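You operate a simulated robot arm through the tools that you are given. There is no shell and no other tool. Be economical: measure what you need, move in short steps, check, and stop when the job is done.

You run a simulated robot arm. Do the job below in one go: nothing can be reset, and whatever is moved stays where it is left.

JOB
Clip the yellow module onto the rail and lock the end stop against it.
Fine: it lies in the yellow drawer, which ends shut; the stop's screw is tight.

The check looks at the end state, three seconds after you hand in, the way a careful person would. Anything else that was tipped, shoved, dropped, spilled or broken makes it a failure.

ROBOT AND FRAMES
A 7-joint arm with a two-finger parallel gripper, fixed in place. Base frame: the origin is at the foot of the arm, x ahead of it, y to its left, z up. Units: m, rad, N and s.
With the tool pointing down near the work surface it reaches from about 0.24 to 0.68 m from the base axis. Its first joint turns from -1.152 to 1.152 rad. Payload 2.4 kg.
Tool frame: the origin (TCP) lies between the finger pads and is the grasp point; the fingertips stand 0.03 m ahead of it; z points along the fingers, y is the line along which they close. Largest opening 0.094 m; finger width 0.028, thickness 0.01; the body of the gripper, 0.05 by 0.096 m, starts 0.055 m behind the TCP.
Orientation is told as [roll, pitch, yaw] about the base's x, y, z axes, in that order, counted from this pose: with the fingers straight down and closing along the base's y, the tool's x points along the base's -x, its y along +y and its z along -z.

CONTROLS
- The arm moves only by the tool apply_moves. Its argument "plan" is a list of rows, each a list of 6 numbers: the shift along the tool's x, y, z in units of 50 mm (1.0 is 50 mm), then the turn, a rotation vector about the tool's x, y, z in units of 6 degrees (1.0 is 6 degrees). In form: [[dx, dy, dz, ax, ay, az], ...]. A call has 1 to 8 rows; each row shifts and turns the commanded pose from where the row before left it, along the tool's axes as they then stand. "claw" is the gripper command, from -1 (shut) to 1 (fully open), values between in proportion, set as the call begins (left out, the last holds). A call with a number of a shift or a turn outside -1 to 1 is refused whole. Rows are played at 5 a second. More than 0.05 m and 0.15 rad between two rows, or a gripper value outside its range, and nothing of the call is played. A pose out of reach is approached as far as the arm can. The call stops where the force on the tool passes 40 N (or 10 N more than at its start, if that is more) or the arm is blocked; 0.2 s more then pass. Each finger travels about 0.153 m/s and halts on what it meets, pressing with about 37 N; the grip force reading is that of the motor and also rises with nothing between the fingers. The clock runs only during rows and for 0.2 s after the last one: add rows that do not move to give the fingers time. The reply holds the time, the measured pose of the TCP, the force on the tool along the base axes, the opening and the grip force, in the units named above and with some noise, with the torque about the TCP (base axes, N m) and any sound that the robot's microphone picked up.
- Cameras (640 x 400 px; columns grow to the right, rows downward): "scene" is fixed at [0.0232, 0.4602, 1.4605]; the picture's right is [-0.86, -0.50, 0.00], its down [-0.24, 0.41, -0.88] and it looks along [0.44, -0.76, -0.48] (base axes); focal length 324 px, centre (320, 200). "wrist" rides on the gripper at [0.076, 0.014, -0.103] in the tool frame; the picture's right is [-0.18, 0.98, 0.00], its down [-0.75, -0.14, -0.64] and it looks along [-0.63, -0.12, 0.77] (tool axes); focal length 243 px, centre (320, 200). There is no depth. A picture from a camera that has moved, and an enlarged one, comes with that camera's place and axes in the base frame and with its lens. The place of the scene camera against the robot may be out by one fixed shift of up to 0.012 m in any direction.
- get_image(camera): a new picture of that camera. It takes no simulated time.
- close_up(camera, box): a new picture of the part [left, top, right, bottom] of that camera's present view, enlarged. It takes no simulated time.
- job_done(): hands the job in; it is judged then, once.

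Go step by step. Nothing tells you positions but the pictures and the camera data: compare them with the known pose of the tool, close in by small moves and look again before you grip or let go. The budget is 120 turns and 76 pictures, counting those below and the enlarged ones. Unless the task says otherwise, let go and move clear before handing in, and close with one line.

The tools are called after "Emit:" by a JSON object that holds its "fn" and its "kwargs". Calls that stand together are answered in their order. apply_moves: Moves the arm, as the interface text tells. Its arguments: {"type":"object","properties":{"plan":{"type":"array"},"claw":{"type":"number"}},"required":["plan"]} The other tools are called the same way: get_image (camera) takes a picture; close_up (camera, box) takes an enlarged picture of a part of a camera's view; job_done () hands the job in.

At the start:

```text
t: 0.0
tool_pos: [0.3046, -0.1777, 1.1197]
ee_rot: [-0.001, -0.001, -0.001]
ft_force: [0.1, -0.5, 0.6]
torque: [0.03, -0.01, -0.02]
width: 0.0941
grasp_force: 0.0
```

scene: 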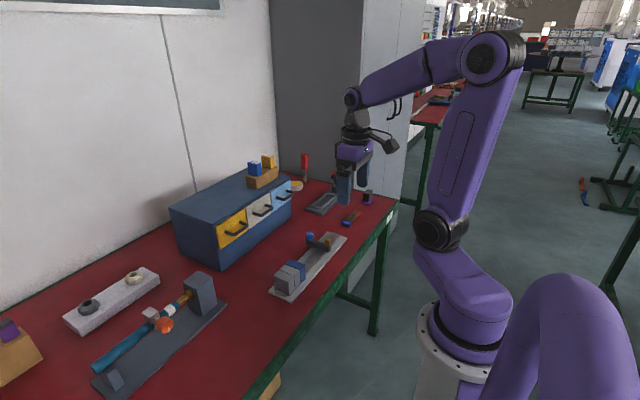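
wrist: 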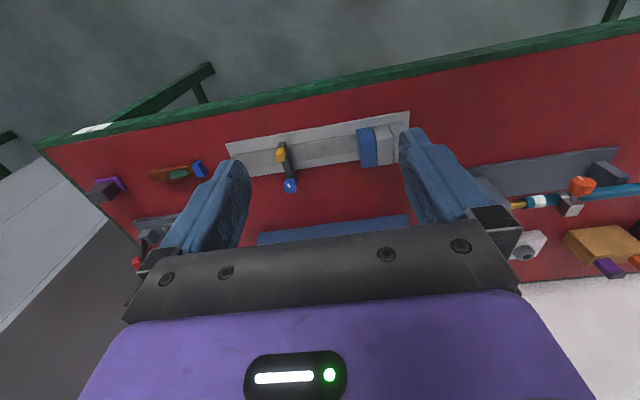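

I see a table with a drawer cabinet (yellow, white and blue drawers), a rail with modules and an end stop, and other items. I'll look closer first.

Emit:
{"fn": "close_up", "kwargs": {"camera": "scene", "box": [240, 210, 380, 310]}}

Emit:
{"fn": "close_up", "kwargs": {"camera": "scene", "box": [160, 140, 320, 270]}}

Emit:
{"fn": "close_up", "kwargs": {"camera": "wrist", "box": [200, 90, 440, 240]}}

```text
4.00 times, centred on (310, 260) of scene
camera zoom: at [0.0232, 0.4602, 1.4605], right [-0.86, -0.5, 0.0], down [-0.24, 0.41, -0.88], along [0.44, -0.76, -0.48], focal length 1296 px, centre (360, -40)
```

zoom: 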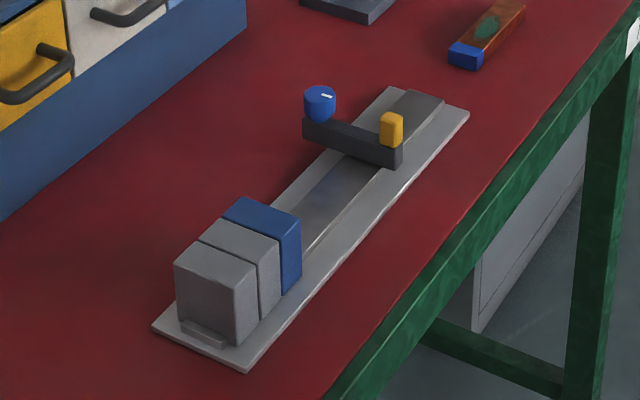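

```text
3.08 times, centred on (240, 205) of scene
camera zoom: at [0.0232, 0.4602, 1.4605], right [-0.86, -0.5, 0.0], down [-0.24, 0.41, -0.88], along [0.44, -0.76, -0.48], focal length 997 px, centre (566, 185)
```

zoom: 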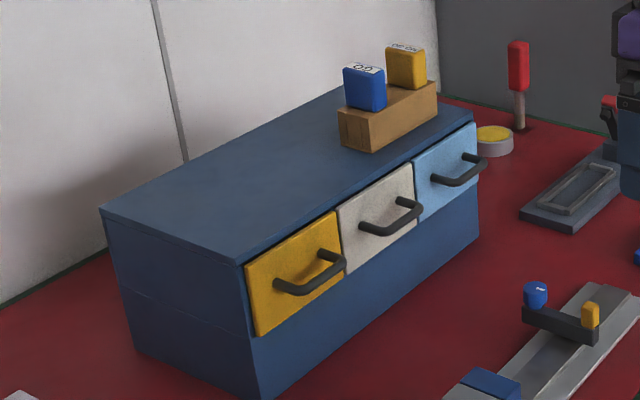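

```text
2.67 times, centred on (320, 165) of wrist
camera zoom: at [0.2279, -0.1632, 1.2221], right [0.18, 0.98, 0.0], down [0.75, -0.14, 0.64], along [0.63, -0.12, -0.77], focal length 647 px, centre (320, 293)
```

zoom: 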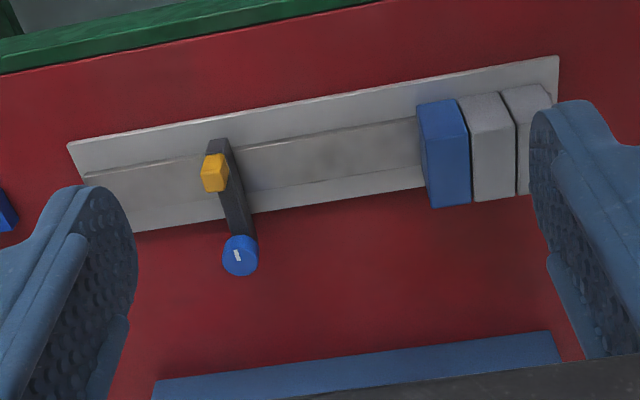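

I'll tilt the gripper so that the wrist camera sees the cabinet front and the rail.

Emit:
{"fn": "apply_moves", "kwargs": {"plan": [[0.6, 0, 0, 0, -1, 0], [0.6, 0, 0, 0, -1, 0], [0, 0, 0, 0, -1, 0], [0, 0, 0, 0, -1, 0], [0, 0, 0, 0, -1, 0], [0, 0, 0, 0, 0, 0]]}}

Emit:
{"fn": "get_image", "kwargs": {"camera": "wrist"}}

```text
t: 1.4
tool_pos: [0.2498, -0.1822, 1.1299]
ee_rot: [0.0, -0.523, 0.0]
ft_force: [0.0, 0.5, 0.3]
torque: [0.02, 0.02, 0.0]
width: 0.0939
grasp_force: 0.0
out of reach, approached as far as the arm can: row 5
```

```text
70 pictures are left
camera wrist: at [0.1326, -0.1679, 1.1798], right [0.16, 0.98, 0.09], down [0.33, -0.14, 0.93], along [0.93, -0.12, -0.35], focal length 243 px, centre (320, 200)
```

wrist: 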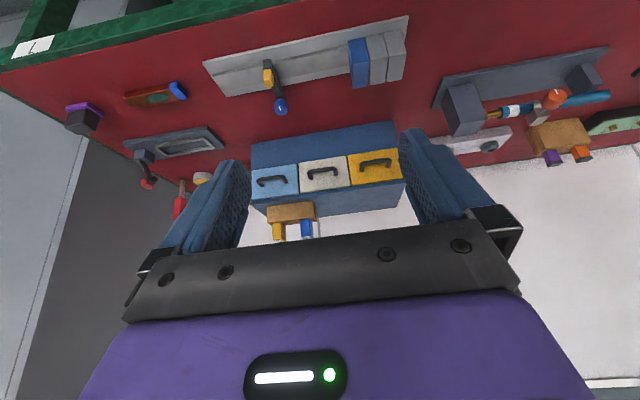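

Now the cabinet, rail and stop are all in view (upside-down). I'll enlarge to measure them.

Emit:
{"fn": "close_up", "kwargs": {"camera": "wrist", "box": [240, 110, 420, 222]}}

Emit:
{"fn": "close_up", "kwargs": {"camera": "wrist", "box": [200, 10, 420, 130]}}

Emit:
{"fn": "close_up", "kwargs": {"camera": "scene", "box": [200, 190, 360, 310]}}

```text
3.56 times, centred on (330, 166) of wrist
camera zoom: at [0.1326, -0.1679, 1.1798], right [0.16, 0.98, 0.09], down [0.33, -0.14, 0.93], along [0.93, -0.12, -0.35], focal length 863 px, centre (284, 321)
```

zoom: 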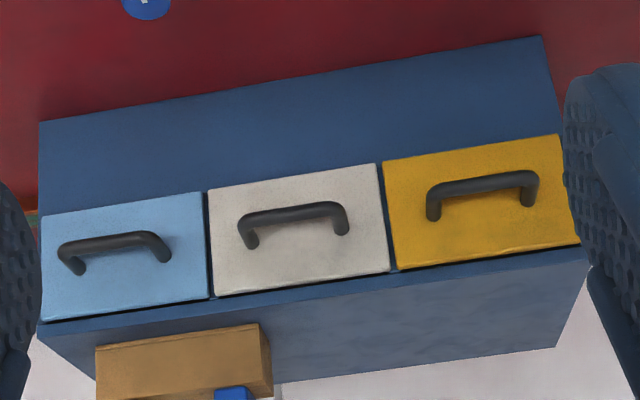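

```text
2.91 times, centred on (310, 70) of wrist
camera zoom: at [0.1326, -0.1679, 1.1798], right [0.16, 0.98, 0.09], down [0.33, -0.14, 0.93], along [0.93, -0.12, -0.35], focal length 706 px, centre (349, 578)
```

zoom: 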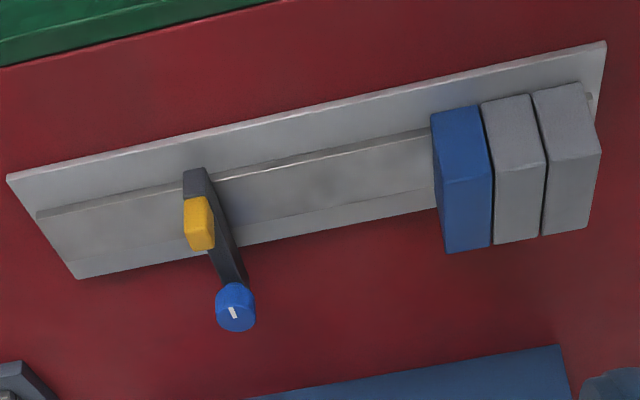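

```text
3.33 times, centred on (280, 250) of scene
camera zoom: at [0.0232, 0.4602, 1.4605], right [-0.86, -0.5, 0.0], down [-0.24, 0.41, -0.88], along [0.44, -0.76, -0.48], focal length 1080 px, centre (453, 33)
```

zoom: 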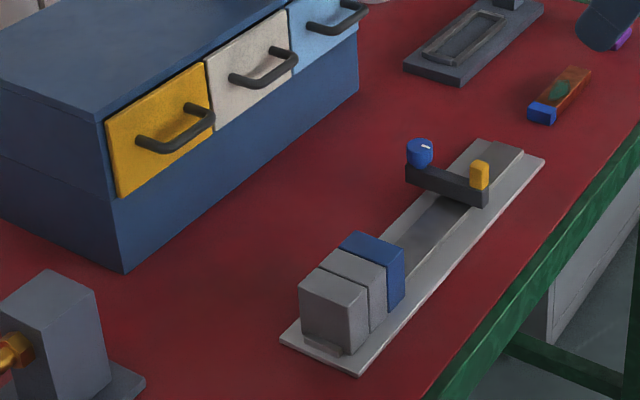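

The bar of the yellow handle is at about (0.622, -0.10, 0.925). The cabinet front is at x≈0.652 and its top at z≈0.964. The rail plate spans x 0.40–0.48 and y -0.375 to -0.043, with the blue module ending at y≈-0.137. I'll level the tool and go toward the drawer.

Emit:
{"fn": "apply_moves", "kwargs": {"plan": [[0, 0, 0, 0, 1, 0], [0, 0, 0, 0, 1, 0], [0, 0, 0, 0, 1, 0], [0, 0, 0, 0, 1, 0], [0, 0, 0, 0, 1, 0], [-1, 0.4, 0, 0, 0, 0], [-1, 0.4, 0, 0, 0, 0], [-1, 0.4, 0, 0, 0, 0]]}}

Emit:
{"fn": "apply_moves", "kwargs": {"plan": [[-1, 0.4, 0.2, 0, 0, 0], [-1, 0.4, 0.2, 0, 0, 0], [0, 0, 0, 0, 0, 1], [0, 0, 0, 0, 0, 1], [0, 0, 0, 0, 0, 1], [0, 0, 0, 0, 0, 1], [0, 0, 0, 0, 0, 1], [0, 0, 0, 0, 0, 1]]}}

Emit:
{"fn": "apply_moves", "kwargs": {"plan": [[0, 0, 0, 0, 0, 1], [0, 0, 0, 0, 0, 1], [0, 0, 0, 0, 0, 1], [0, 0, 0, 0, 0, 1], [0, 0, 0, 0, 0, 1], [0, 0, 0, 0, 0, 1], [0, 0, 0, 0, 0, 1], [0, 0, 0, 0, 0, 1]]}}

```text
refused: row 6 steps farther than a row can; nothing moved
```

```text
refused: row 1 steps farther than a row can; nothing moved
```

```text
t: 3.2
tool_pos: [0.2522, -0.1807, 1.1277]
ee_rot: [0.402, -0.339, -0.912]
ft_force: [0.3, -0.4, -1.0]
torque: [0.04, 0.0, 0.05]
width: 0.0941
grasp_force: 0.0
```

The first two calls were refused because each row's combined step was too long, and the third played a turn. I'll finish that turn and take out the tilt.

Emit:
{"fn": "apply_moves", "kwargs": {"plan": [[0, 0, 0, 0, 0, 1], [0, 0, 0, 0, 0, 1], [0, 0, 0, 0, 0, 1], [0, 0, 0, 0, 0, 1], [0, 0, 0, 0, 0, 1], [0, 0, 0, 0, 0, 1], [0, 0, 0, 0, 0, 1], [0, 0, 0, 1, 0, 0]]}}

Emit:
{"fn": "apply_moves", "kwargs": {"plan": [[0, 0, 0, 1, 0, 0], [0, 0, 0, 1, 0, 0], [0, 0, 0, 1, 0, 0], [0, 0, 0, 1, 0, 0], [0, 0, 0, 0, 0, 0]]}}

```text
t: 5.0
tool_pos: [0.2515, -0.181, 1.1288]
ee_rot: [0.419, -0.002, -1.571]
ft_force: [-0.4, 0.7, -0.7]
torque: [0.01, -0.01, 0.02]
width: 0.0938
grasp_force: 0.1
```

```text
t: 6.2
tool_pos: [0.2521, -0.182, 1.1276]
ee_rot: [-0.003, -0.003, -1.572]
ft_force: [0.3, 0.0, 0.3]
torque: [0.01, -0.03, 0.01]
width: 0.0938
grasp_force: 0.1
```

Emit:
{"fn": "apply_moves", "kwargs": {"plan": [[0.375, 0.775, 0.25, 0, 0, 0], [0.375, 0.775, 0.25, 0, 0, 0], [0.375, 0.775, 0.25, 0, 0, 0], [0.375, 0.775, 0.25, 0, 0, 0], [0.375, 0.775, 0.25, 0, 0, 0], [0.375, 0.775, 0.25, 0, 0, 0], [0.375, 0.775, 0.25, 0, 0, 0], [0.375, 0.775, 0.25, 0, 0, 0]]}}

Emit:
{"fn": "get_image", "kwargs": {"camera": "wrist"}}

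```text
t: 8.0
tool_pos: [0.5605, -0.0325, 1.0279]
ee_rot: [-0.001, -0.003, -1.572]
ft_force: [-0.1, -0.4, 0.2]
torque: [-0.02, -0.01, 0.01]
width: 0.0943
grasp_force: 0.1
```

```text
66 pictures are left
camera wrist: at [0.5735, 0.0447, 1.13], right [0.98, -0.18, 0.0], down [-0.14, -0.75, 0.64], along [-0.12, -0.63, -0.77], focal length 243 px, centre (320, 200)
```

wrist: 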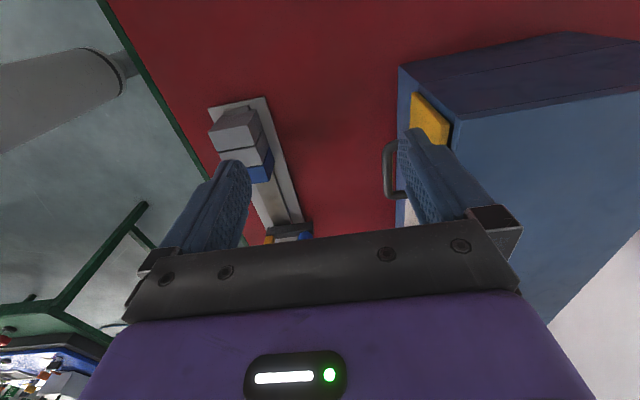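

Emit:
{"fn": "close_up", "kwargs": {"camera": "wrist", "box": [360, 80, 460, 220]}}

```text
2.86 times, centred on (410, 150) of wrist
camera zoom: at [0.5735, 0.0447, 1.13], right [0.98, -0.18, 0.0], down [-0.14, -0.75, 0.64], along [-0.12, -0.63, -0.77], focal length 693 px, centre (63, 343)
```

zoom: 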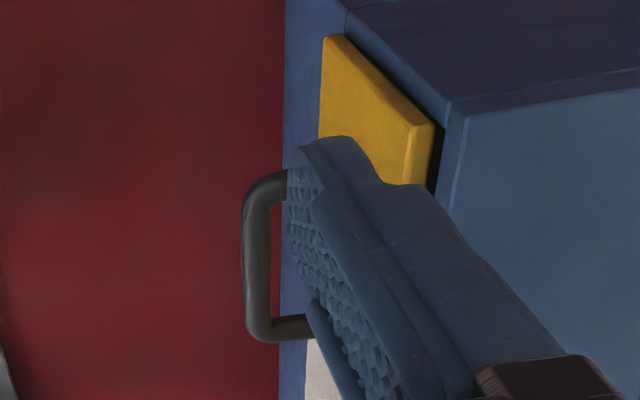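

The bar is at x≈0.6155, centre y≈-0.10, running along y, with the drawer face at x≈0.652. I'll narrow the claw and hover over the bar.

Emit:
{"fn": "apply_moves", "kwargs": {"plan": [[-0.675, 0.55, 0, 0, 0, 0], [-0.675, 0.55, 0, 0, 0, 0], [0, 0, 0.7, 0, 0, 0], [0, 0, 0, 0, 0, 0]], "claw": -0.28}}

Emit:
{"fn": "get_image", "kwargs": {"camera": "wrist"}}

Emit:
{"fn": "close_up", "kwargs": {"camera": "scene", "box": [180, 150, 340, 260]}}

```text
t: 9.0
tool_pos: [0.6191, -0.0997, 0.994]
ee_rot: [-0.002, -0.001, -1.569]
ft_force: [0.2, 0.7, 0.7]
torque: [-0.01, 0.02, 0.02]
width: 0.0337
grasp_force: 0.1
```

```text
64 pictures are left
camera wrist: at [0.6314, -0.0236, 1.0959], right [0.98, -0.18, 0.0], down [-0.14, -0.75, 0.64], along [-0.12, -0.63, -0.77], focal length 243 px, centre (320, 200)
```

wrist: 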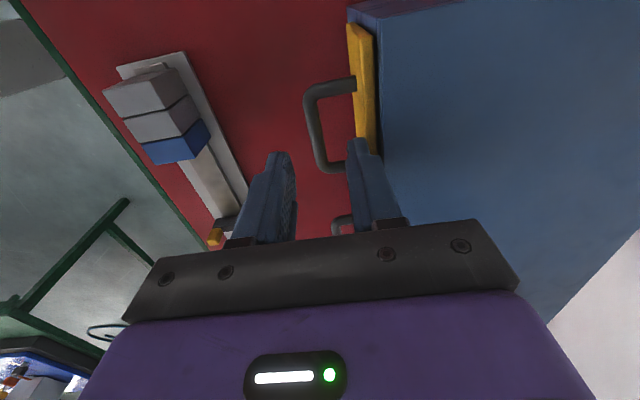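

```text
3.64 times, centred on (260, 205) of scene
camera zoom: at [0.0232, 0.4602, 1.4605], right [-0.86, -0.5, 0.0], down [-0.24, 0.41, -0.88], along [0.44, -0.76, -0.48], focal length 1178 px, centre (538, 182)
```

zoom: 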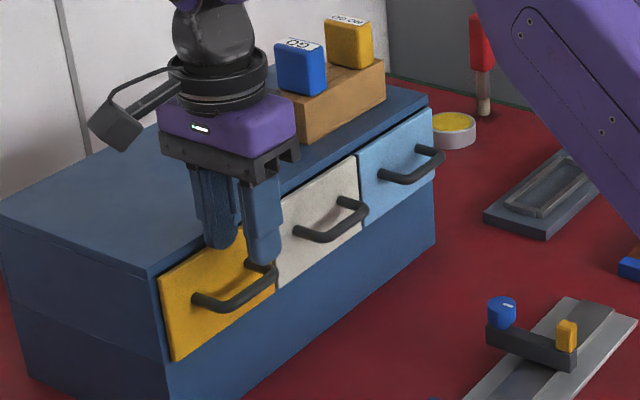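

Emit:
{"fn": "apply_moves", "kwargs": {"plan": [[0, -0.1, 0.4, 0, 0, 0], [0, 0, 0.4, 0, 0, 0], [0, 0, 0.35, 0, 0, 0]]}}

Emit:
{"fn": "get_image", "kwargs": {"camera": "wrist"}}

Emit:
{"fn": "close_up", "kwargs": {"camera": "scene", "box": [200, 190, 280, 250]}}

```text
t: 9.8
tool_pos: [0.6118, -0.0996, 0.9363]
ee_rot: [0.0, -0.001, -1.57]
ft_force: [-1.0, 0.3, 0.1]
torque: [-0.01, -0.04, 0.0]
width: 0.0337
grasp_force: 0.2
```

```text
62 pictures are left
camera wrist: at [0.6247, -0.0233, 1.0384], right [0.98, -0.18, 0.0], down [-0.14, -0.75, 0.64], along [-0.12, -0.63, -0.77], focal length 243 px, centre (320, 200)
```

wrist: 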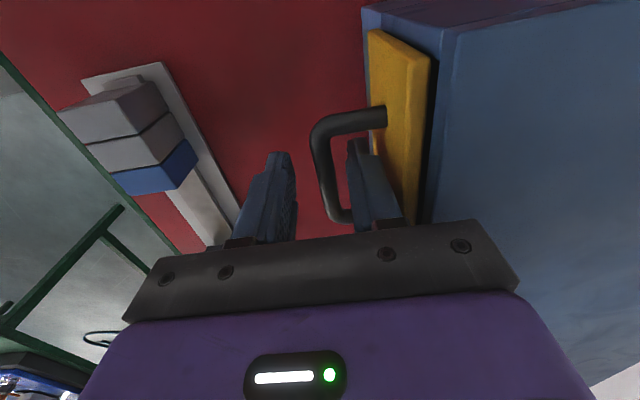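

```text
6.67 times, centred on (240, 220) of scene
camera zoom: at [0.0232, 0.4602, 1.4605], right [-0.86, -0.5, 0.0], down [-0.24, 0.41, -0.88], along [0.44, -0.76, -0.48], focal length 2160 px, centre (853, 67)
```

zoom: 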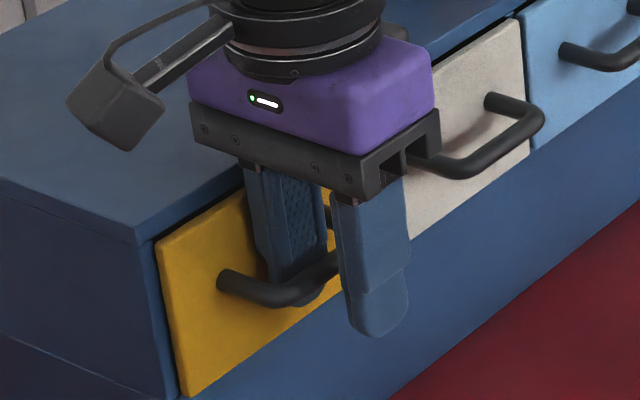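

The fingers straddle the bar. I'll close and pull gently.

Emit:
{"fn": "apply_moves", "kwargs": {"plan": [[0, 0, 0, 0, 0, 0], [0, 0, 0, 0, 0, 0]], "claw": -1}}

Emit:
{"fn": "apply_moves", "kwargs": {"plan": [[0, -0.3, 0, 0, 0, 0], [0, -0.4, 0, 0, 0, 0], [0, -0.4, 0, 0, 0, 0], [0, -0.4, 0, 0, 0, 0]]}}

Emit:
{"fn": "get_image", "kwargs": {"camera": "wrist"}}

```text
t: 10.4
tool_pos: [0.6121, -0.0997, 0.9379]
ee_rot: [0.001, -0.004, -1.567]
ft_force: [-0.6, -1.3, 10.8]
torque: [0.34, 0.0, 1.34]
width: 0.0097
grasp_force: 43.2
```

```text
t: 11.4
tool_pos: [0.5376, -0.0992, 0.9379]
ee_rot: [0.004, -0.003, -1.57]
ft_force: [1.1, -2.1, 27.5]
torque: [-0.33, -0.04, 0.99]
width: 0.0098
grasp_force: 43.2
```

```text
60 pictures are left
camera wrist: at [0.5506, -0.0232, 1.0394], right [0.98, -0.18, 0.01], down [-0.14, -0.75, 0.64], along [-0.11, -0.63, -0.76], focal length 243 px, centre (320, 200)
```

wrist: 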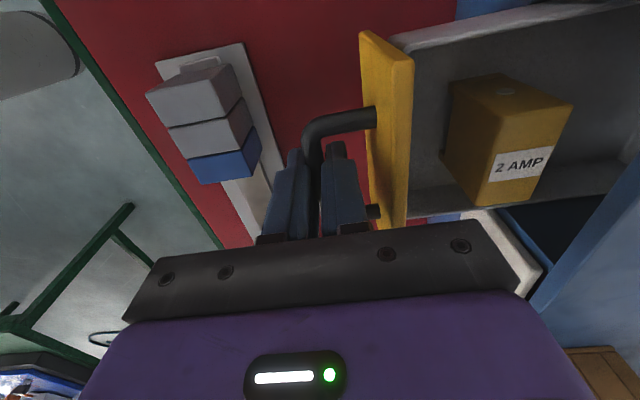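

The drawer slides, and inside is a yellow module labelled "2 AMP". I'll pull a little further so there is room to pick it.

Emit:
{"fn": "apply_moves", "kwargs": {"plan": [[0, -0.25, -0.03, 0, 0, 0], [0, -0.3, 0, 0, 0, 0], [0, 0, 0, 0, 0, 0]]}}

Emit:
{"fn": "get_image", "kwargs": {"camera": "wrist"}}

```text
t: 12.2
tool_pos: [0.5086, -0.099, 0.9376]
ee_rot: [0.0, -0.001, -1.569]
ft_force: [0.1, 0.4, 14.0]
torque: [-0.23, -0.06, 1.26]
width: 0.0097
grasp_force: 43.7
```

```text
59 pictures are left
camera wrist: at [0.5219, -0.0233, 1.0395], right [0.98, -0.18, 0.0], down [-0.14, -0.75, 0.64], along [-0.12, -0.63, -0.77], focal length 243 px, centre (320, 200)
```

wrist: 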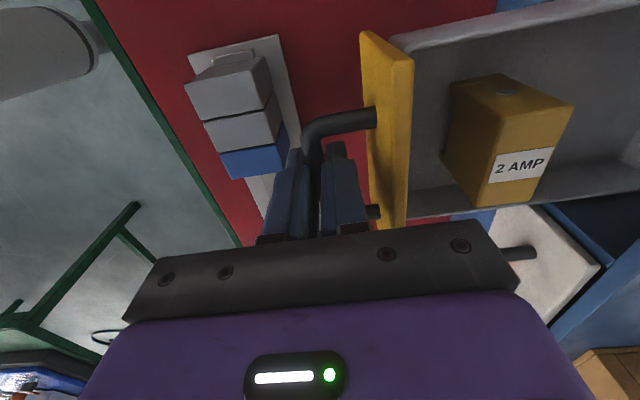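

The drawer is open about 0.10 m. I'll release the handle, rise, and look at the module from above.

Emit:
{"fn": "apply_moves", "kwargs": {"plan": [[0, 0, 0, 0, 0, 0], [0, 0, -0.5, 0, 0, 0], [0, 0, -1, 0, 0, 0], [0, 0, -0.8, 0, 0, 0], [0.7, 0.7, 0, 0, 0, 0], [0.3, 0.7, 0, 0, 0, 0], [0, 0, 0, 0, 0, 0]], "claw": -0.3}}

Emit:
{"fn": "get_image", "kwargs": {"camera": "wrist"}}

Emit:
{"fn": "close_up", "kwargs": {"camera": "scene", "box": [180, 170, 340, 280]}}

```text
t: 13.8
tool_pos: [0.5789, -0.0499, 1.0543]
ee_rot: [0.001, -0.002, -1.571]
ft_force: [-1.2, 0.3, -0.2]
torque: [0.0, 0.04, -0.03]
width: 0.0331
grasp_force: 0.0
```

```text
58 pictures are left
camera wrist: at [0.5921, 0.0254, 1.1557], right [0.98, -0.18, 0.0], down [-0.14, -0.75, 0.64], along [-0.12, -0.63, -0.77], focal length 243 px, centre (320, 200)
```

wrist: 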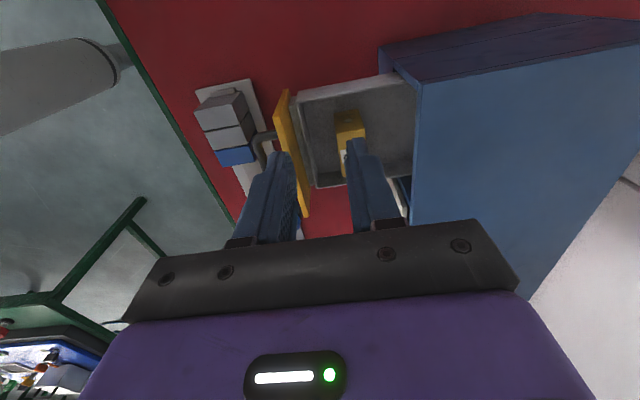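

```text
3.64 times, centred on (260, 225) of scene
camera zoom: at [0.0232, 0.4603, 1.4605], right [-0.86, -0.5, 0.0], down [-0.24, 0.41, -0.88], along [0.44, -0.76, -0.48], focal length 1178 px, centre (538, 109)
```

zoom: 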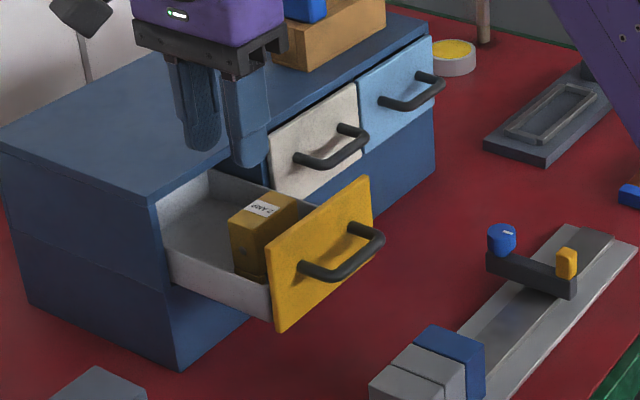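

Emit:
{"fn": "apply_moves", "kwargs": {"plan": [[0.8, 0.3, 0, 0, 0, 0], [0, 0.3, 0, 0, 0, 0], [0, 0, 0, 0, 0, 0]], "claw": 1}}

Emit:
{"fn": "close_up", "kwargs": {"camera": "wrist", "box": [220, 50, 420, 180]}}

Emit:
{"fn": "close_up", "kwargs": {"camera": "scene", "box": [220, 205, 290, 260]}}

```text
t: 14.6
tool_pos: [0.609, -0.0111, 1.054]
ee_rot: [0.001, -0.002, -1.57]
ft_force: [0.0, -0.4, -0.5]
torque: [0.0, 0.01, 0.0]
width: 0.0939
grasp_force: 0.1
```

```text
3.08 times, centred on (320, 115) of wrist
camera zoom: at [0.6221, 0.0657, 1.1553], right [0.98, -0.18, 0.0], down [-0.14, -0.75, 0.64], along [-0.12, -0.63, -0.77], focal length 746 px, centre (320, 462)
```

zoom: 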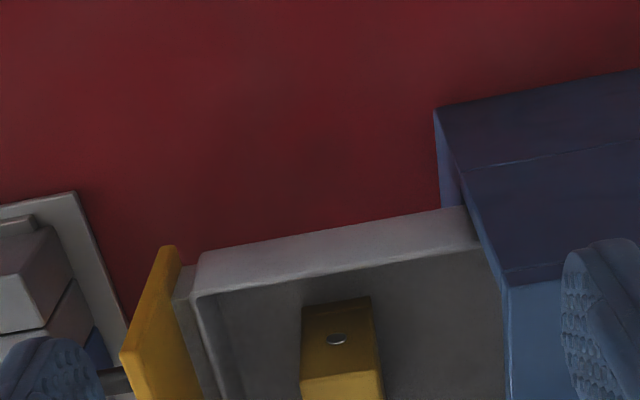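

```text
7.27 times, centred on (255, 232) of scene
camera zoom: at [0.0232, 0.4602, 1.4605], right [-0.86, -0.5, 0.0], down [-0.24, 0.41, -0.88], along [0.44, -0.76, -0.48], focal length 2357 px, centre (793, -36)
```

zoom: 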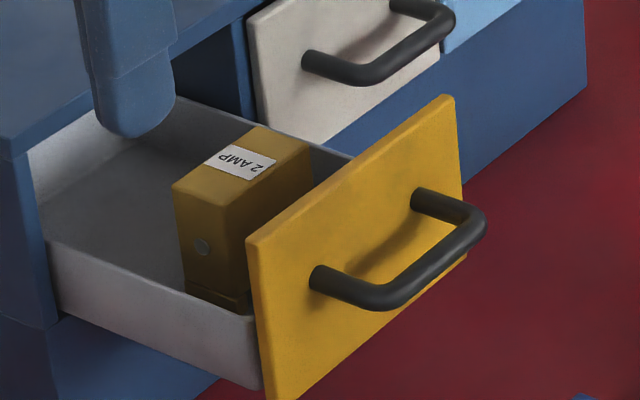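

The module stands upright, with its long side along y and a screw on its +y end face. To learn which way it must face on the rail, I'll look at the fitted modules from the +x side.

Emit:
{"fn": "apply_moves", "kwargs": {"plan": [[-0.8, 0, 0, 0, 0, 0], [-0.8, 0, 0, 0, 0, 1], [0, 0, 0, 0, 0, 1], [0, 0, 0, 0, 0, 1], [0, 0, 0, 0, 0, 1], [0, 0, 0, 0, 0, 1], [0, 0, 0, 0, 0, 1], [0, 0, 0, 0, 0, 1]]}}

Emit:
{"fn": "apply_moves", "kwargs": {"plan": [[0, 0, 0, 0, 0, 1], [0, 0, 0, 0, 0, 1], [0, 0, 0, 0, 0, 1], [0, 0, 0, 0, 0, 1], [0, 0, 0, 0, 0, 1], [0, 0, 0, 0, 0, 1], [0, 0, 0, 0, 0, 1], [0, 0, 0, 0, 0, 1]]}}

Emit:
{"fn": "get_image", "kwargs": {"camera": "wrist"}}

```text
t: 16.4
tool_pos: [0.6087, -0.0882, 1.0522]
ee_rot: [0.003, -0.001, -2.306]
ft_force: [0.6, 0.0, 0.2]
torque: [0.0, -0.03, 0.0]
width: 0.0941
grasp_force: 0.0
```

```text
t: 18.2
tool_pos: [0.6088, -0.0905, 1.0526]
ee_rot: [0.004, -0.002, 3.138]
ft_force: [1.5, 0.5, -0.2]
torque: [0.02, 0.0, 0.0]
width: 0.094
grasp_force: 0.0
```

```text
54 pictures are left
camera wrist: at [0.6846, -0.1036, 1.1549], right [-0.19, -0.98, 0.0], down [-0.75, 0.15, 0.64], along [-0.63, 0.12, -0.77], focal length 243 px, centre (320, 200)
```

wrist: 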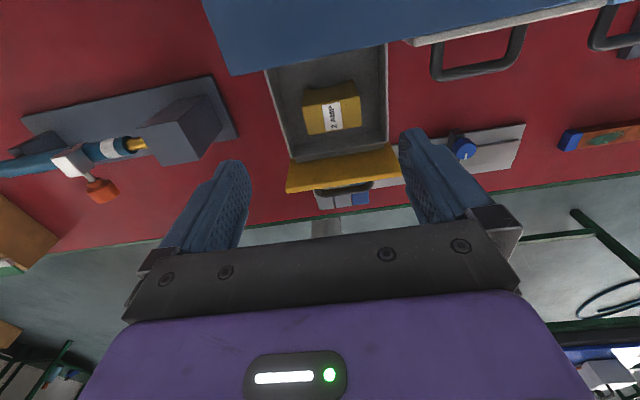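

The open drawer hides the rail modules, so I'll move nearer the rail for a view over the drawer front.

Emit:
{"fn": "apply_moves", "kwargs": {"plan": [[-1, 0, 0, 0, 0, 0], [-1, 0, 0, 0, 0, 0], [-0.4, 0, 0, 0, 0, 0]]}}

Emit:
{"fn": "close_up", "kwargs": {"camera": "wrist", "box": [220, 60, 420, 190]}}

```text
t: 19.0
tool_pos: [0.4884, -0.0896, 1.0532]
ee_rot: [0.001, -0.002, -3.143]
ft_force: [0.1, 0.2, -0.8]
torque: [0.0, 0.0, 0.03]
width: 0.0941
grasp_force: 0.2
```

```text
3.08 times, centred on (320, 125) of wrist
camera zoom: at [0.5642, -0.105, 1.1552], right [-0.18, -0.98, 0.0], down [-0.75, 0.14, 0.64], along [-0.63, 0.12, -0.77], focal length 746 px, centre (320, 431)
```

zoom: 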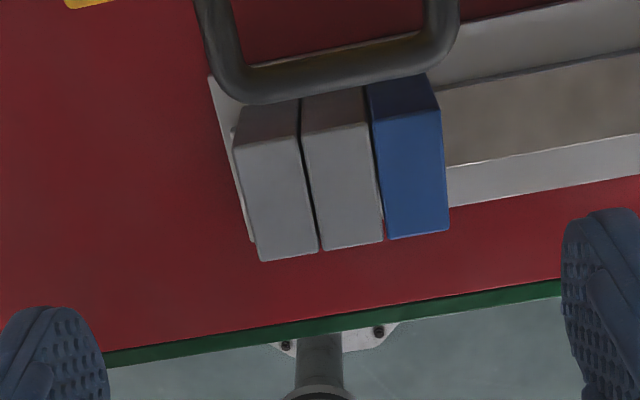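

The fitted modules are plain on both sides. While I'm here, I'll look at the end stop.

Emit:
{"fn": "apply_moves", "kwargs": {"plan": [[0, 1, 0, 0, 0, 0], [0, 1, 0, 0, 0, 0], [0.4, 1, 0, 0, 0, 0]]}}

Emit:
{"fn": "close_up", "kwargs": {"camera": "wrist", "box": [240, 50, 400, 150]}}

Emit:
{"fn": "close_up", "kwargs": {"camera": "scene", "box": [295, 220, 355, 265]}}

```text
refused: row 3 steps farther than a row can; nothing moved
```

```text
4.00 times, centred on (320, 100) of wrist
camera zoom: at [0.5642, -0.105, 1.1552], right [-0.18, -0.98, 0.0], down [-0.75, 0.14, 0.64], along [-0.63, 0.12, -0.77], focal length 970 px, centre (320, 600)
```

zoom: 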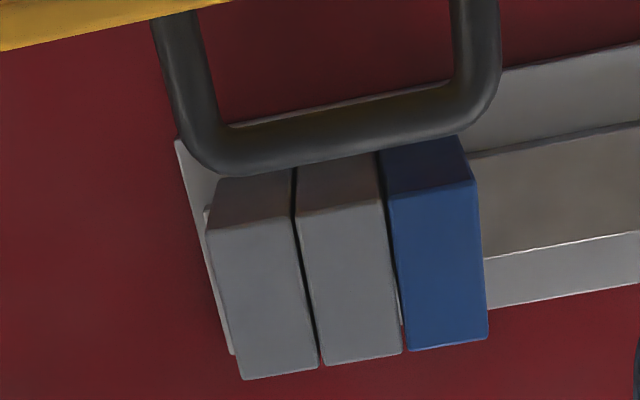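

```text
8.89 times, centred on (325, 242) of scene
camera zoom: at [0.0231, 0.4602, 1.4605], right [-0.86, -0.5, 0.0], down [-0.24, 0.41, -0.88], along [0.44, -0.76, -0.48], focal length 2880 px, centre (276, -178)
```

zoom: 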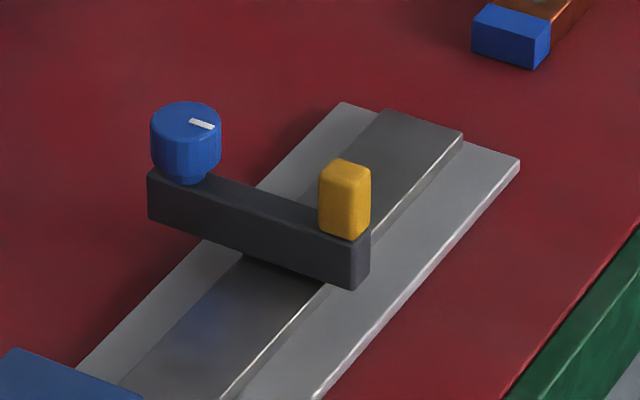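

Emit:
{"fn": "apply_moves", "kwargs": {"plan": [[0, 1, 0, 0, 0, 0], [0, 1, 0, 0, 0, 0], [0, 1, 0, 0, 0, 0]]}}

Emit:
{"fn": "close_up", "kwargs": {"camera": "wrist", "box": [240, 50, 400, 150]}}

```text
t: 19.8
tool_pos: [0.4869, -0.2391, 1.0511]
ee_rot: [0.001, 0.001, -3.142]
ft_force: [-0.1, -0.9, -0.3]
torque: [0.01, 0.0, 0.0]
width: 0.0939
grasp_force: 0.0
```

```text
4.00 times, centred on (320, 100) of wrist
camera zoom: at [0.5626, -0.2537, 1.1537], right [-0.18, -0.98, 0.0], down [-0.75, 0.14, 0.64], along [-0.63, 0.12, -0.77], focal length 970 px, centre (320, 600)
```

zoom: 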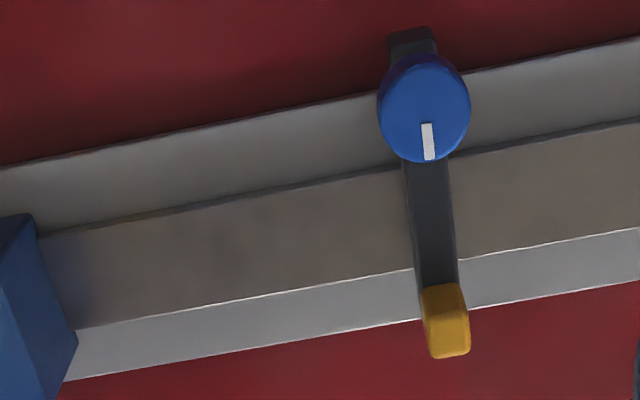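

The stop is a bar at y≈-0.268 with its knob at (0.493, -0.268) and a yellow post at (0.42, -0.268). Next I'll look closely at the module's lower part.

Emit:
{"fn": "close_up", "kwargs": {"camera": "scene", "box": [235, 215, 267, 242]}}

Emit:
{"fn": "close_up", "kwargs": {"camera": "scene", "box": [275, 250, 330, 300]}}

```text
14.81 times, centred on (251, 228) of scene
camera zoom: at [0.0231, 0.4603, 1.4605], right [-0.86, -0.5, 0.0], down [-0.24, 0.41, -0.88], along [0.44, -0.76, -0.48], focal length 4801 px, centre (1342, -222)
```

zoom: 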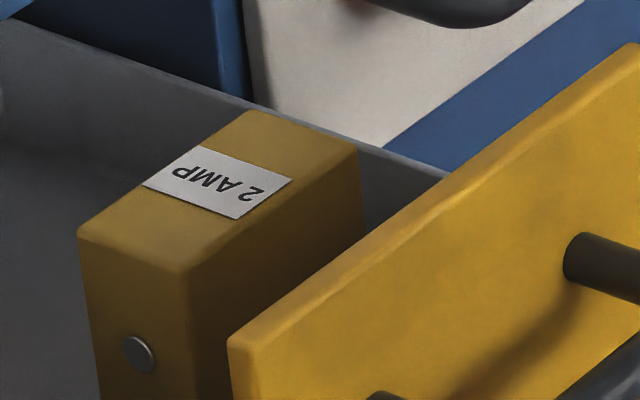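

```text
8.00 times, centred on (302, 275) of scene
camera zoom: at [0.0231, 0.4603, 1.4605], right [-0.86, -0.5, 0.0], down [-0.24, 0.41, -0.88], along [0.44, -0.76, -0.48], focal length 2592 px, centre (460, -400)
```

zoom: 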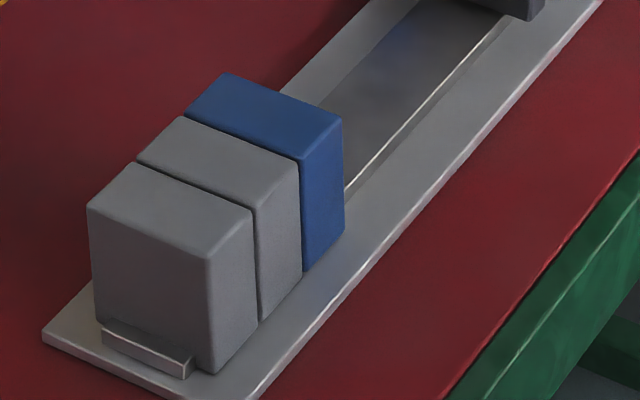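

The screw sits on the +y end, so the label reads correctly from the robot side if that end goes to +x. I'll pick the module by its ends with the fingers closing along y, so I rotate back to yaw 0 first.

Emit:
{"fn": "apply_moves", "kwargs": {"plan": [[0, 0, 0, 0, 0, -1], [0, 0, 0, 0, 0, -1], [0, 0, 0, 0, 0, -1], [0, 0, 0, 0, 0, -1], [0, 0, 0, 0, 0, -1], [0, 0, 0, 0, 0, -1], [0, 0, 0, 0, 0, -1], [0, 0, 0, 0, 0, -1]], "claw": 0.5}}

Emit:
{"fn": "apply_moves", "kwargs": {"plan": [[0, 0, 0, 0, 0, -1], [0, 0, 0, 0, 0, -1], [0, 0, 0, 0, 0, -1], [0, 0, 0, 0, 0, -1], [0, 0, 0, 0, 0, -1], [0, 0, 0, 0, 0, -1], [0, 0, 0, 0, 0, -1], [0, 0, 0, 0, 0, -1]]}}

Emit:
{"fn": "apply_moves", "kwargs": {"plan": [[0, 0, 0, 0, 0, -1], [0, 0, 0, 0, 0, -1], [0, 0, 0, 0, 0, -1], [0, 0, 0, 0, 0, -1], [0, 0, 0, 0, 0, -1], [0, 0, 0, 0, 0, -1], [0, 0, 0, 0, 0, -1], [0, 0, 0, 0, 0, -1]]}}

Emit:
{"fn": "apply_moves", "kwargs": {"plan": [[0, 0, 0, 0, 0, -1], [0, 0, 0, 0, 0, -1], [0, 0, 0, 0, 0, -1], [0, 0, 0, 0, 0, -1], [0, 0, 0, 0, 0, -1], [0, 0, 0, 0, 0, -1], [0, 0, 0, 0, 0, 0]]}}

```text
t: 21.6
tool_pos: [0.4871, -0.2395, 1.0528]
ee_rot: [0.001, -0.002, -2.301]
ft_force: [0.5, 0.4, -0.8]
torque: [0.01, 0.0, 0.03]
width: 0.0702
grasp_force: 0.1
```

```text
t: 23.4
tool_pos: [0.4889, -0.2389, 1.0536]
ee_rot: [0.0, -0.002, -1.462]
ft_force: [-0.7, -0.2, -1.2]
torque: [0.0, 0.01, 0.03]
width: 0.0706
grasp_force: 0.0
```

```text
t: 25.2
tool_pos: [0.4894, -0.2398, 1.053]
ee_rot: [-0.002, -0.004, -0.625]
ft_force: [0.1, -0.6, 0.2]
torque: [-0.04, -0.03, 0.0]
width: 0.0708
grasp_force: 0.0
```

```text
t: 26.8
tool_pos: [0.4894, -0.241, 1.0553]
ee_rot: [-0.002, 0.001, 0.002]
ft_force: [0.2, -0.4, -0.4]
torque: [-0.04, 0.03, 0.01]
width: 0.0703
grasp_force: 0.0
```

Emit:
{"fn": "apply_moves", "kwargs": {"plan": [[0, 0.94, 0, 0, 0, 0], [0, 0.94, 0, 0, 0, 0], [0, 0.94, 0, 0, 0, 0], [-0.8, 0, 0, 0, 0, 0], [-0.6, 0, 0, 0, 0, 0], [0, 0, 0, 0, 0, 0]]}}

Emit:
{"fn": "get_image", "kwargs": {"camera": "wrist"}}

```text
t: 28.2
tool_pos: [0.5616, -0.099, 1.0543]
ee_rot: [-0.001, -0.001, 0.001]
ft_force: [-0.3, -0.9, 0.4]
torque: [-0.01, -0.01, 0.0]
width: 0.0707
grasp_force: 0.0
```

```text
47 pictures are left
camera wrist: at [0.4842, -0.0839, 1.155], right [0.18, 0.98, 0.0], down [0.75, -0.14, 0.64], along [0.63, -0.12, -0.77], focal length 243 px, centre (320, 200)
```

wrist: 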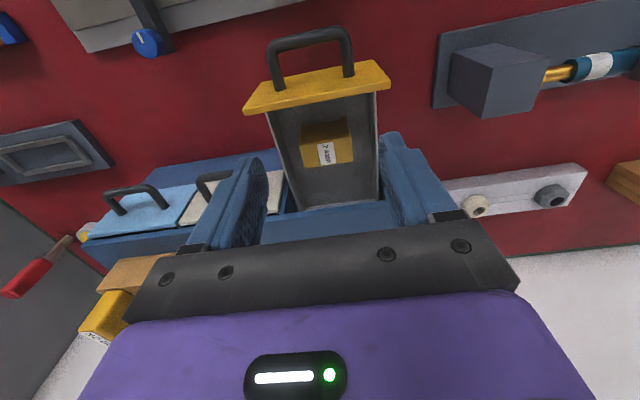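

The module centre is at (0.601, -0.100), top z≈0.943. Now I'll move over it and descend partway.

Emit:
{"fn": "apply_moves", "kwargs": {"plan": [[-0.79, 0, 0, 0, 0, 0], [0, 0, 0.8, 0, 0, 0], [0, 0, 0.6, 0, 0, 0], [0, 0, 0, 0, 0, 0]]}}

Emit:
{"fn": "get_image", "kwargs": {"camera": "wrist"}}

Emit:
{"fn": "close_up", "kwargs": {"camera": "scene", "box": [210, 180, 300, 250]}}

```text
t: 29.2
tool_pos: [0.5985, -0.0983, 0.9844]
ee_rot: [-0.001, 0.0, 0.0]
ft_force: [0.6, 0.1, -0.4]
torque: [0.0, 0.0, -0.01]
width: 0.0705
grasp_force: 0.0
```

```text
46 pictures are left
camera wrist: at [0.5213, -0.0843, 1.0865], right [0.18, 0.98, 0.0], down [0.75, -0.14, 0.64], along [0.63, -0.12, -0.77], focal length 243 px, centre (320, 200)
```

wrist: 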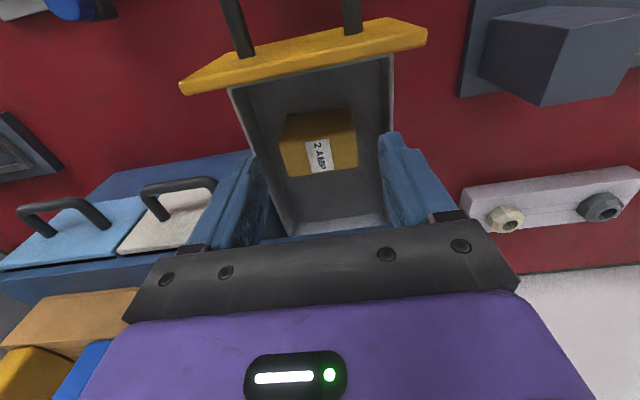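

```text
5.71 times, centred on (255, 215) of scene
camera zoom: at [0.0232, 0.4602, 1.4605], right [-0.86, -0.5, 0.0], down [-0.24, 0.41, -0.88], along [0.44, -0.76, -0.48], focal length 1852 px, centre (691, 114)
```

zoom: 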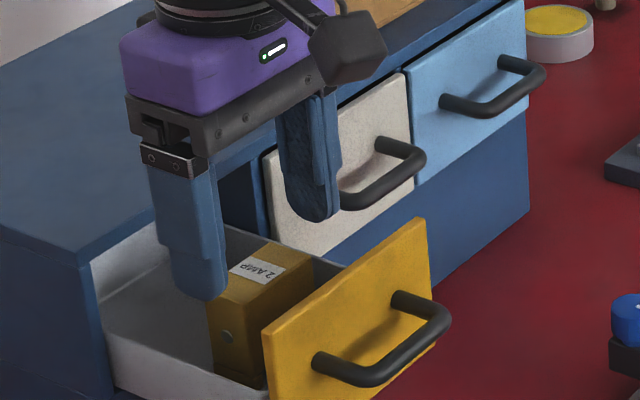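

Emit:
{"fn": "apply_moves", "kwargs": {"plan": [[-0.04, -0.03, 0.5, 0, 0, 0], [0, 0, 0.5, 0, 0, 0], [0, 0, 0.06, 0, 0, 0]]}}

Emit:
{"fn": "close_up", "kwargs": {"camera": "wrist", "box": [210, 50, 430, 230]}}

```text
t: 30.0
tool_pos: [0.6008, -0.0997, 0.9304]
ee_rot: [-0.003, 0.001, -0.001]
ft_force: [0.2, 0.4, -0.6]
torque: [0.0, 0.02, -0.01]
width: 0.0703
grasp_force: 0.0
```

```text
2.22 times, centred on (320, 140) of wrist
camera zoom: at [0.5235, -0.086, 1.0321], right [0.18, 0.98, 0.0], down [0.75, -0.14, 0.64], along [0.63, -0.12, -0.77], focal length 539 px, centre (320, 333)
```

zoom: 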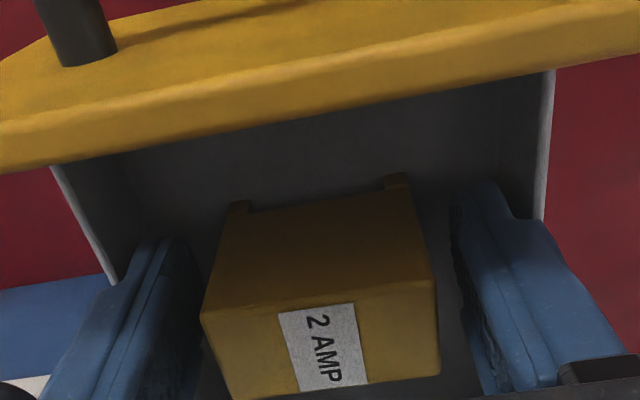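

The fingers flank the module, which has a foot at each end to straddle the rail. Gripping and lifting.

Emit:
{"fn": "apply_moves", "kwargs": {"plan": [[0, 0, 0, 0, 0, 0], [0, 0, 0, 0, 0, 0], [0, 0, 0, 0, 0, 0]], "claw": -1}}

Emit:
{"fn": "apply_moves", "kwargs": {"plan": [[0, 0, -0.4, 0, 0, 0], [0, 0, -0.8, 0, 0, 0], [0, 0, -0.8, 0, 0, 0], [0, 0, -0.8, 0, 0, 0], [0, 0, 0, 0, 0, 0]]}}

Emit:
{"fn": "close_up", "kwargs": {"camera": "scene", "box": [200, 130, 300, 220]}}

Emit:
{"fn": "get_image", "kwargs": {"camera": "wrist"}}

```text
t: 30.8
tool_pos: [0.6004, -0.1002, 0.9302]
ee_rot: [-0.003, 0.001, 0.0]
ft_force: [-0.5, -0.1, 0.4]
torque: [-0.01, 0.01, -0.03]
width: 0.0544
grasp_force: 37.3
```

```text
t: 32.0
tool_pos: [0.6021, -0.1008, 1.0696]
ee_rot: [-0.002, 0.0, -0.002]
ft_force: [-0.1, 0.2, 0.5]
torque: [0.02, -0.03, -0.01]
width: 0.0544
grasp_force: 37.2
```

```text
4.44 times, centred on (250, 175) of scene
camera zoom: at [0.0232, 0.4602, 1.4605], right [-0.86, -0.5, 0.0], down [-0.24, 0.41, -0.88], along [0.44, -0.76, -0.48], focal length 1440 px, centre (631, 311)
```

zoom: 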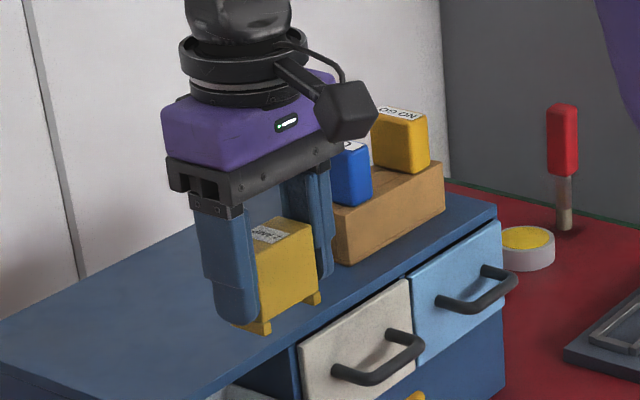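

```text
42 pictures are left
camera wrist: at [0.5253, -0.0863, 1.172], right [0.18, 0.98, 0.0], down [0.75, -0.14, 0.64], along [0.63, -0.12, -0.77], focal length 243 px, centre (320, 200)
```

wrist: 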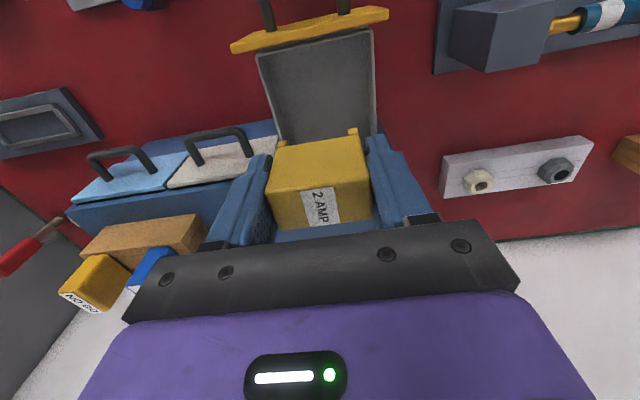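

The module is held square (width 0.054). I'll carry it back over the rail and turn it so that the label faces the robot side.

Emit:
{"fn": "apply_moves", "kwargs": {"plan": [[0.8, -0.3, 0, 0, 0, 0], [0.8, -0.3, 0, 0, 0, 0], [0.8, -0.3, 0, 0, 0, 0], [0.8, 0, 0, 0, 0, 0], [0, 0, 0, 0, 0, 1], [0, 0, 0, 0, 0, 1], [0, 0, 0, 0, 0, 1], [0, 0, 0, 0, 0, 1]]}}

Emit:
{"fn": "apply_moves", "kwargs": {"plan": [[0, 0, 0, 0, 0, 1], [0, 0, 0, 0, 0, 1], [0, 0, 0, 0, 0, 1], [0, 0, 0, 0, 0, 1], [0, 0, 0, 0, 0, 1], [0, 0, 0, 0, 0, 1], [0, 0, 0, 0, 0, 1], [0, 0, 0, 0, 0, 1]]}}

Emit:
{"fn": "apply_moves", "kwargs": {"plan": [[0, 0, 0, 0, 0, 1], [0, 0, 0, 0, 0, 1], [0, 0, 0, 0, 0, 1], [0, 0, 0, 0, 0, 0]]}}

Emit:
{"fn": "get_image", "kwargs": {"camera": "wrist"}}

```text
t: 33.8
tool_pos: [0.4405, -0.1449, 1.0709]
ee_rot: [0.0, -0.003, -0.421]
ft_force: [-0.3, -0.1, 0.2]
torque: [0.01, 0.0, 0.01]
width: 0.0545
grasp_force: 36.7
```

```text
t: 35.6
tool_pos: [0.4396, -0.1443, 1.0691]
ee_rot: [-0.002, -0.001, -1.261]
ft_force: [0.1, -0.6, -0.6]
torque: [0.01, 0.0, 0.0]
width: 0.0544
grasp_force: 36.7
```

```text
t: 36.6
tool_pos: [0.4404, -0.1434, 1.0702]
ee_rot: [0.0, -0.002, -1.573]
ft_force: [0.0, 0.7, -1.3]
torque: [0.0, -0.01, 0.02]
width: 0.0543
grasp_force: 37.2
```

```text
41 pictures are left
camera wrist: at [0.4539, -0.0684, 1.1718], right [0.98, -0.19, 0.0], down [-0.14, -0.75, 0.64], along [-0.12, -0.63, -0.77], focal length 243 px, centre (320, 200)
```

wrist: 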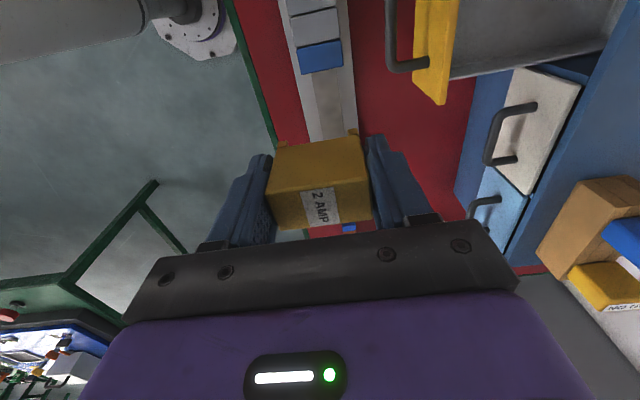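

Emit:
{"fn": "close_up", "kwargs": {"camera": "wrist", "box": [260, 20, 380, 160]}}

```text
2.86 times, centred on (320, 90) of wrist
camera zoom: at [0.4539, -0.0684, 1.1718], right [0.98, -0.19, 0.0], down [-0.14, -0.75, 0.64], along [-0.12, -0.63, -0.77], focal length 693 px, centre (320, 514)
```

zoom: 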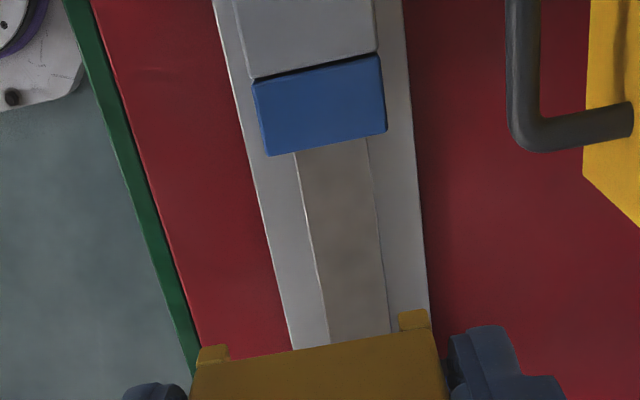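

The rail centre is x≈0.4445 and the free edge of the blue module is near y≈-0.132. I'll descend to a hover beside it and compare directly.

Emit:
{"fn": "apply_moves", "kwargs": {"plan": [[-0.3, 0.08, 0, 0, 0, 0], [0, 0, 0.9, 0, 0, 0], [0, 0, 0.9, 0, 0, 0], [0, 0, 0.9, 0, 0, 0], [0, 0, 0, 0, 0, 0]]}}

Emit:
{"fn": "get_image", "kwargs": {"camera": "wrist"}}

Emit:
{"fn": "close_up", "kwargs": {"camera": "scene", "box": [260, 215, 340, 305]}}

```text
t: 37.8
tool_pos: [0.4425, -0.1618, 0.9349]
ee_rot: [0.0, -0.002, -1.57]
ft_force: [-0.3, -0.5, -0.2]
torque: [0.02, -0.04, 0.01]
width: 0.0545
grasp_force: 37.3
```

```text
39 pictures are left
camera wrist: at [0.457, -0.085, 1.0365], right [0.98, -0.18, 0.0], down [-0.14, -0.75, 0.64], along [-0.12, -0.63, -0.77], focal length 243 px, centre (320, 200)
```

wrist: 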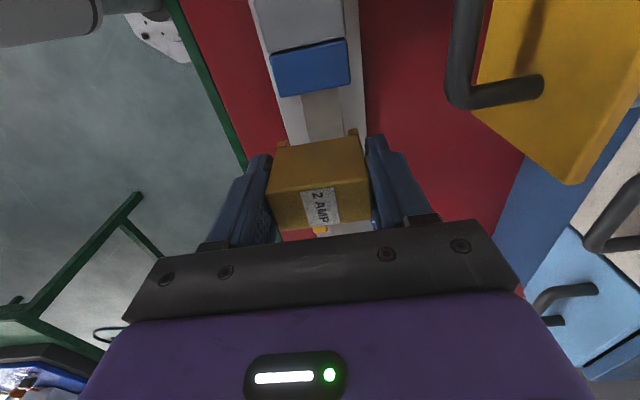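

```text
4.44 times, centred on (300, 260) of scene
camera zoom: at [0.0232, 0.4602, 1.4605], right [-0.86, -0.5, 0.0], down [-0.24, 0.41, -0.88], along [0.44, -0.76, -0.48], focal length 1440 px, centre (409, -67)
```

zoom: 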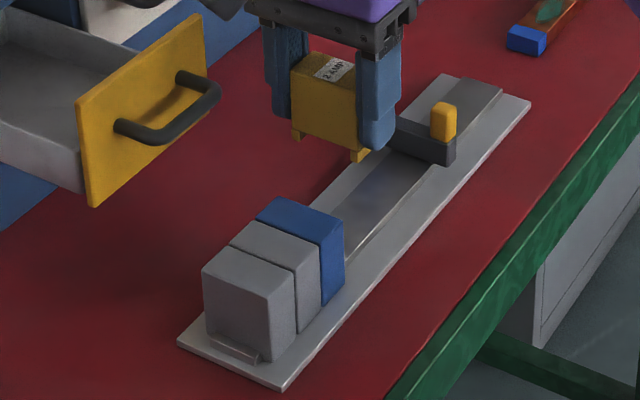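

Emit:
{"fn": "close_up", "kwargs": {"camera": "wrist", "box": [240, 110, 400, 240]}}

```text
3.08 times, centred on (320, 175) of wrist
camera zoom: at [0.457, -0.085, 1.0365], right [0.98, -0.18, 0.0], down [-0.14, -0.75, 0.64], along [-0.12, -0.63, -0.77], focal length 746 px, centre (320, 277)
```

zoom: 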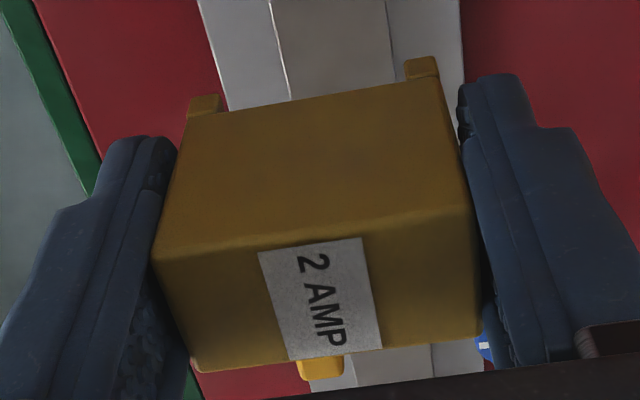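

The module centre coincides with the TCP. I'll align to the rail centre, leaving about 3 mm to the blue module, and lower until the feet are just above the rail.

Emit:
{"fn": "apply_moves", "kwargs": {"plan": [[0.216, 0.036, 0, 0, 0, 0], [0, 0, 0.6, 0, 0, 0], [0, 0, 0.6, 0, 0, 0], [0, 0, 0, 0, 0, 0]]}}

Emit:
{"fn": "get_image", "kwargs": {"camera": "wrist"}}

Emit:
{"fn": "close_up", "kwargs": {"camera": "scene", "box": [270, 225, 340, 290]}}

```text
t: 38.8
tool_pos: [0.4469, -0.1495, 0.8748]
ee_rot: [-0.001, -0.002, -1.571]
ft_force: [0.3, -0.6, -0.9]
torque: [0.0, 0.02, -0.02]
width: 0.0545
grasp_force: 36.9
```

```text
36 pictures are left
camera wrist: at [0.4604, -0.0738, 0.9766], right [0.98, -0.18, 0.0], down [-0.14, -0.75, 0.64], along [-0.12, -0.63, -0.77], focal length 243 px, centre (320, 200)
```

wrist: 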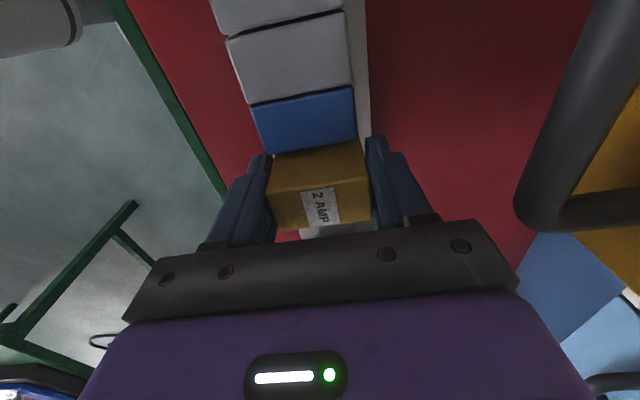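

```text
6.15 times, centred on (305, 258) of scene
camera zoom: at [0.0232, 0.4602, 1.4605], right [-0.86, -0.5, 0.0], down [-0.24, 0.41, -0.88], along [0.44, -0.76, -0.48], focal length 1994 px, centre (412, -154)
```

zoom: 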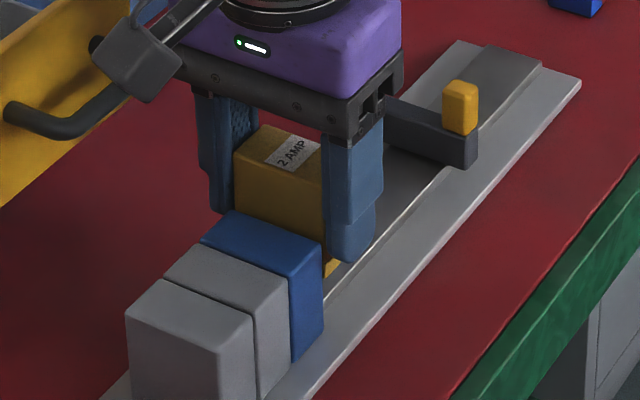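

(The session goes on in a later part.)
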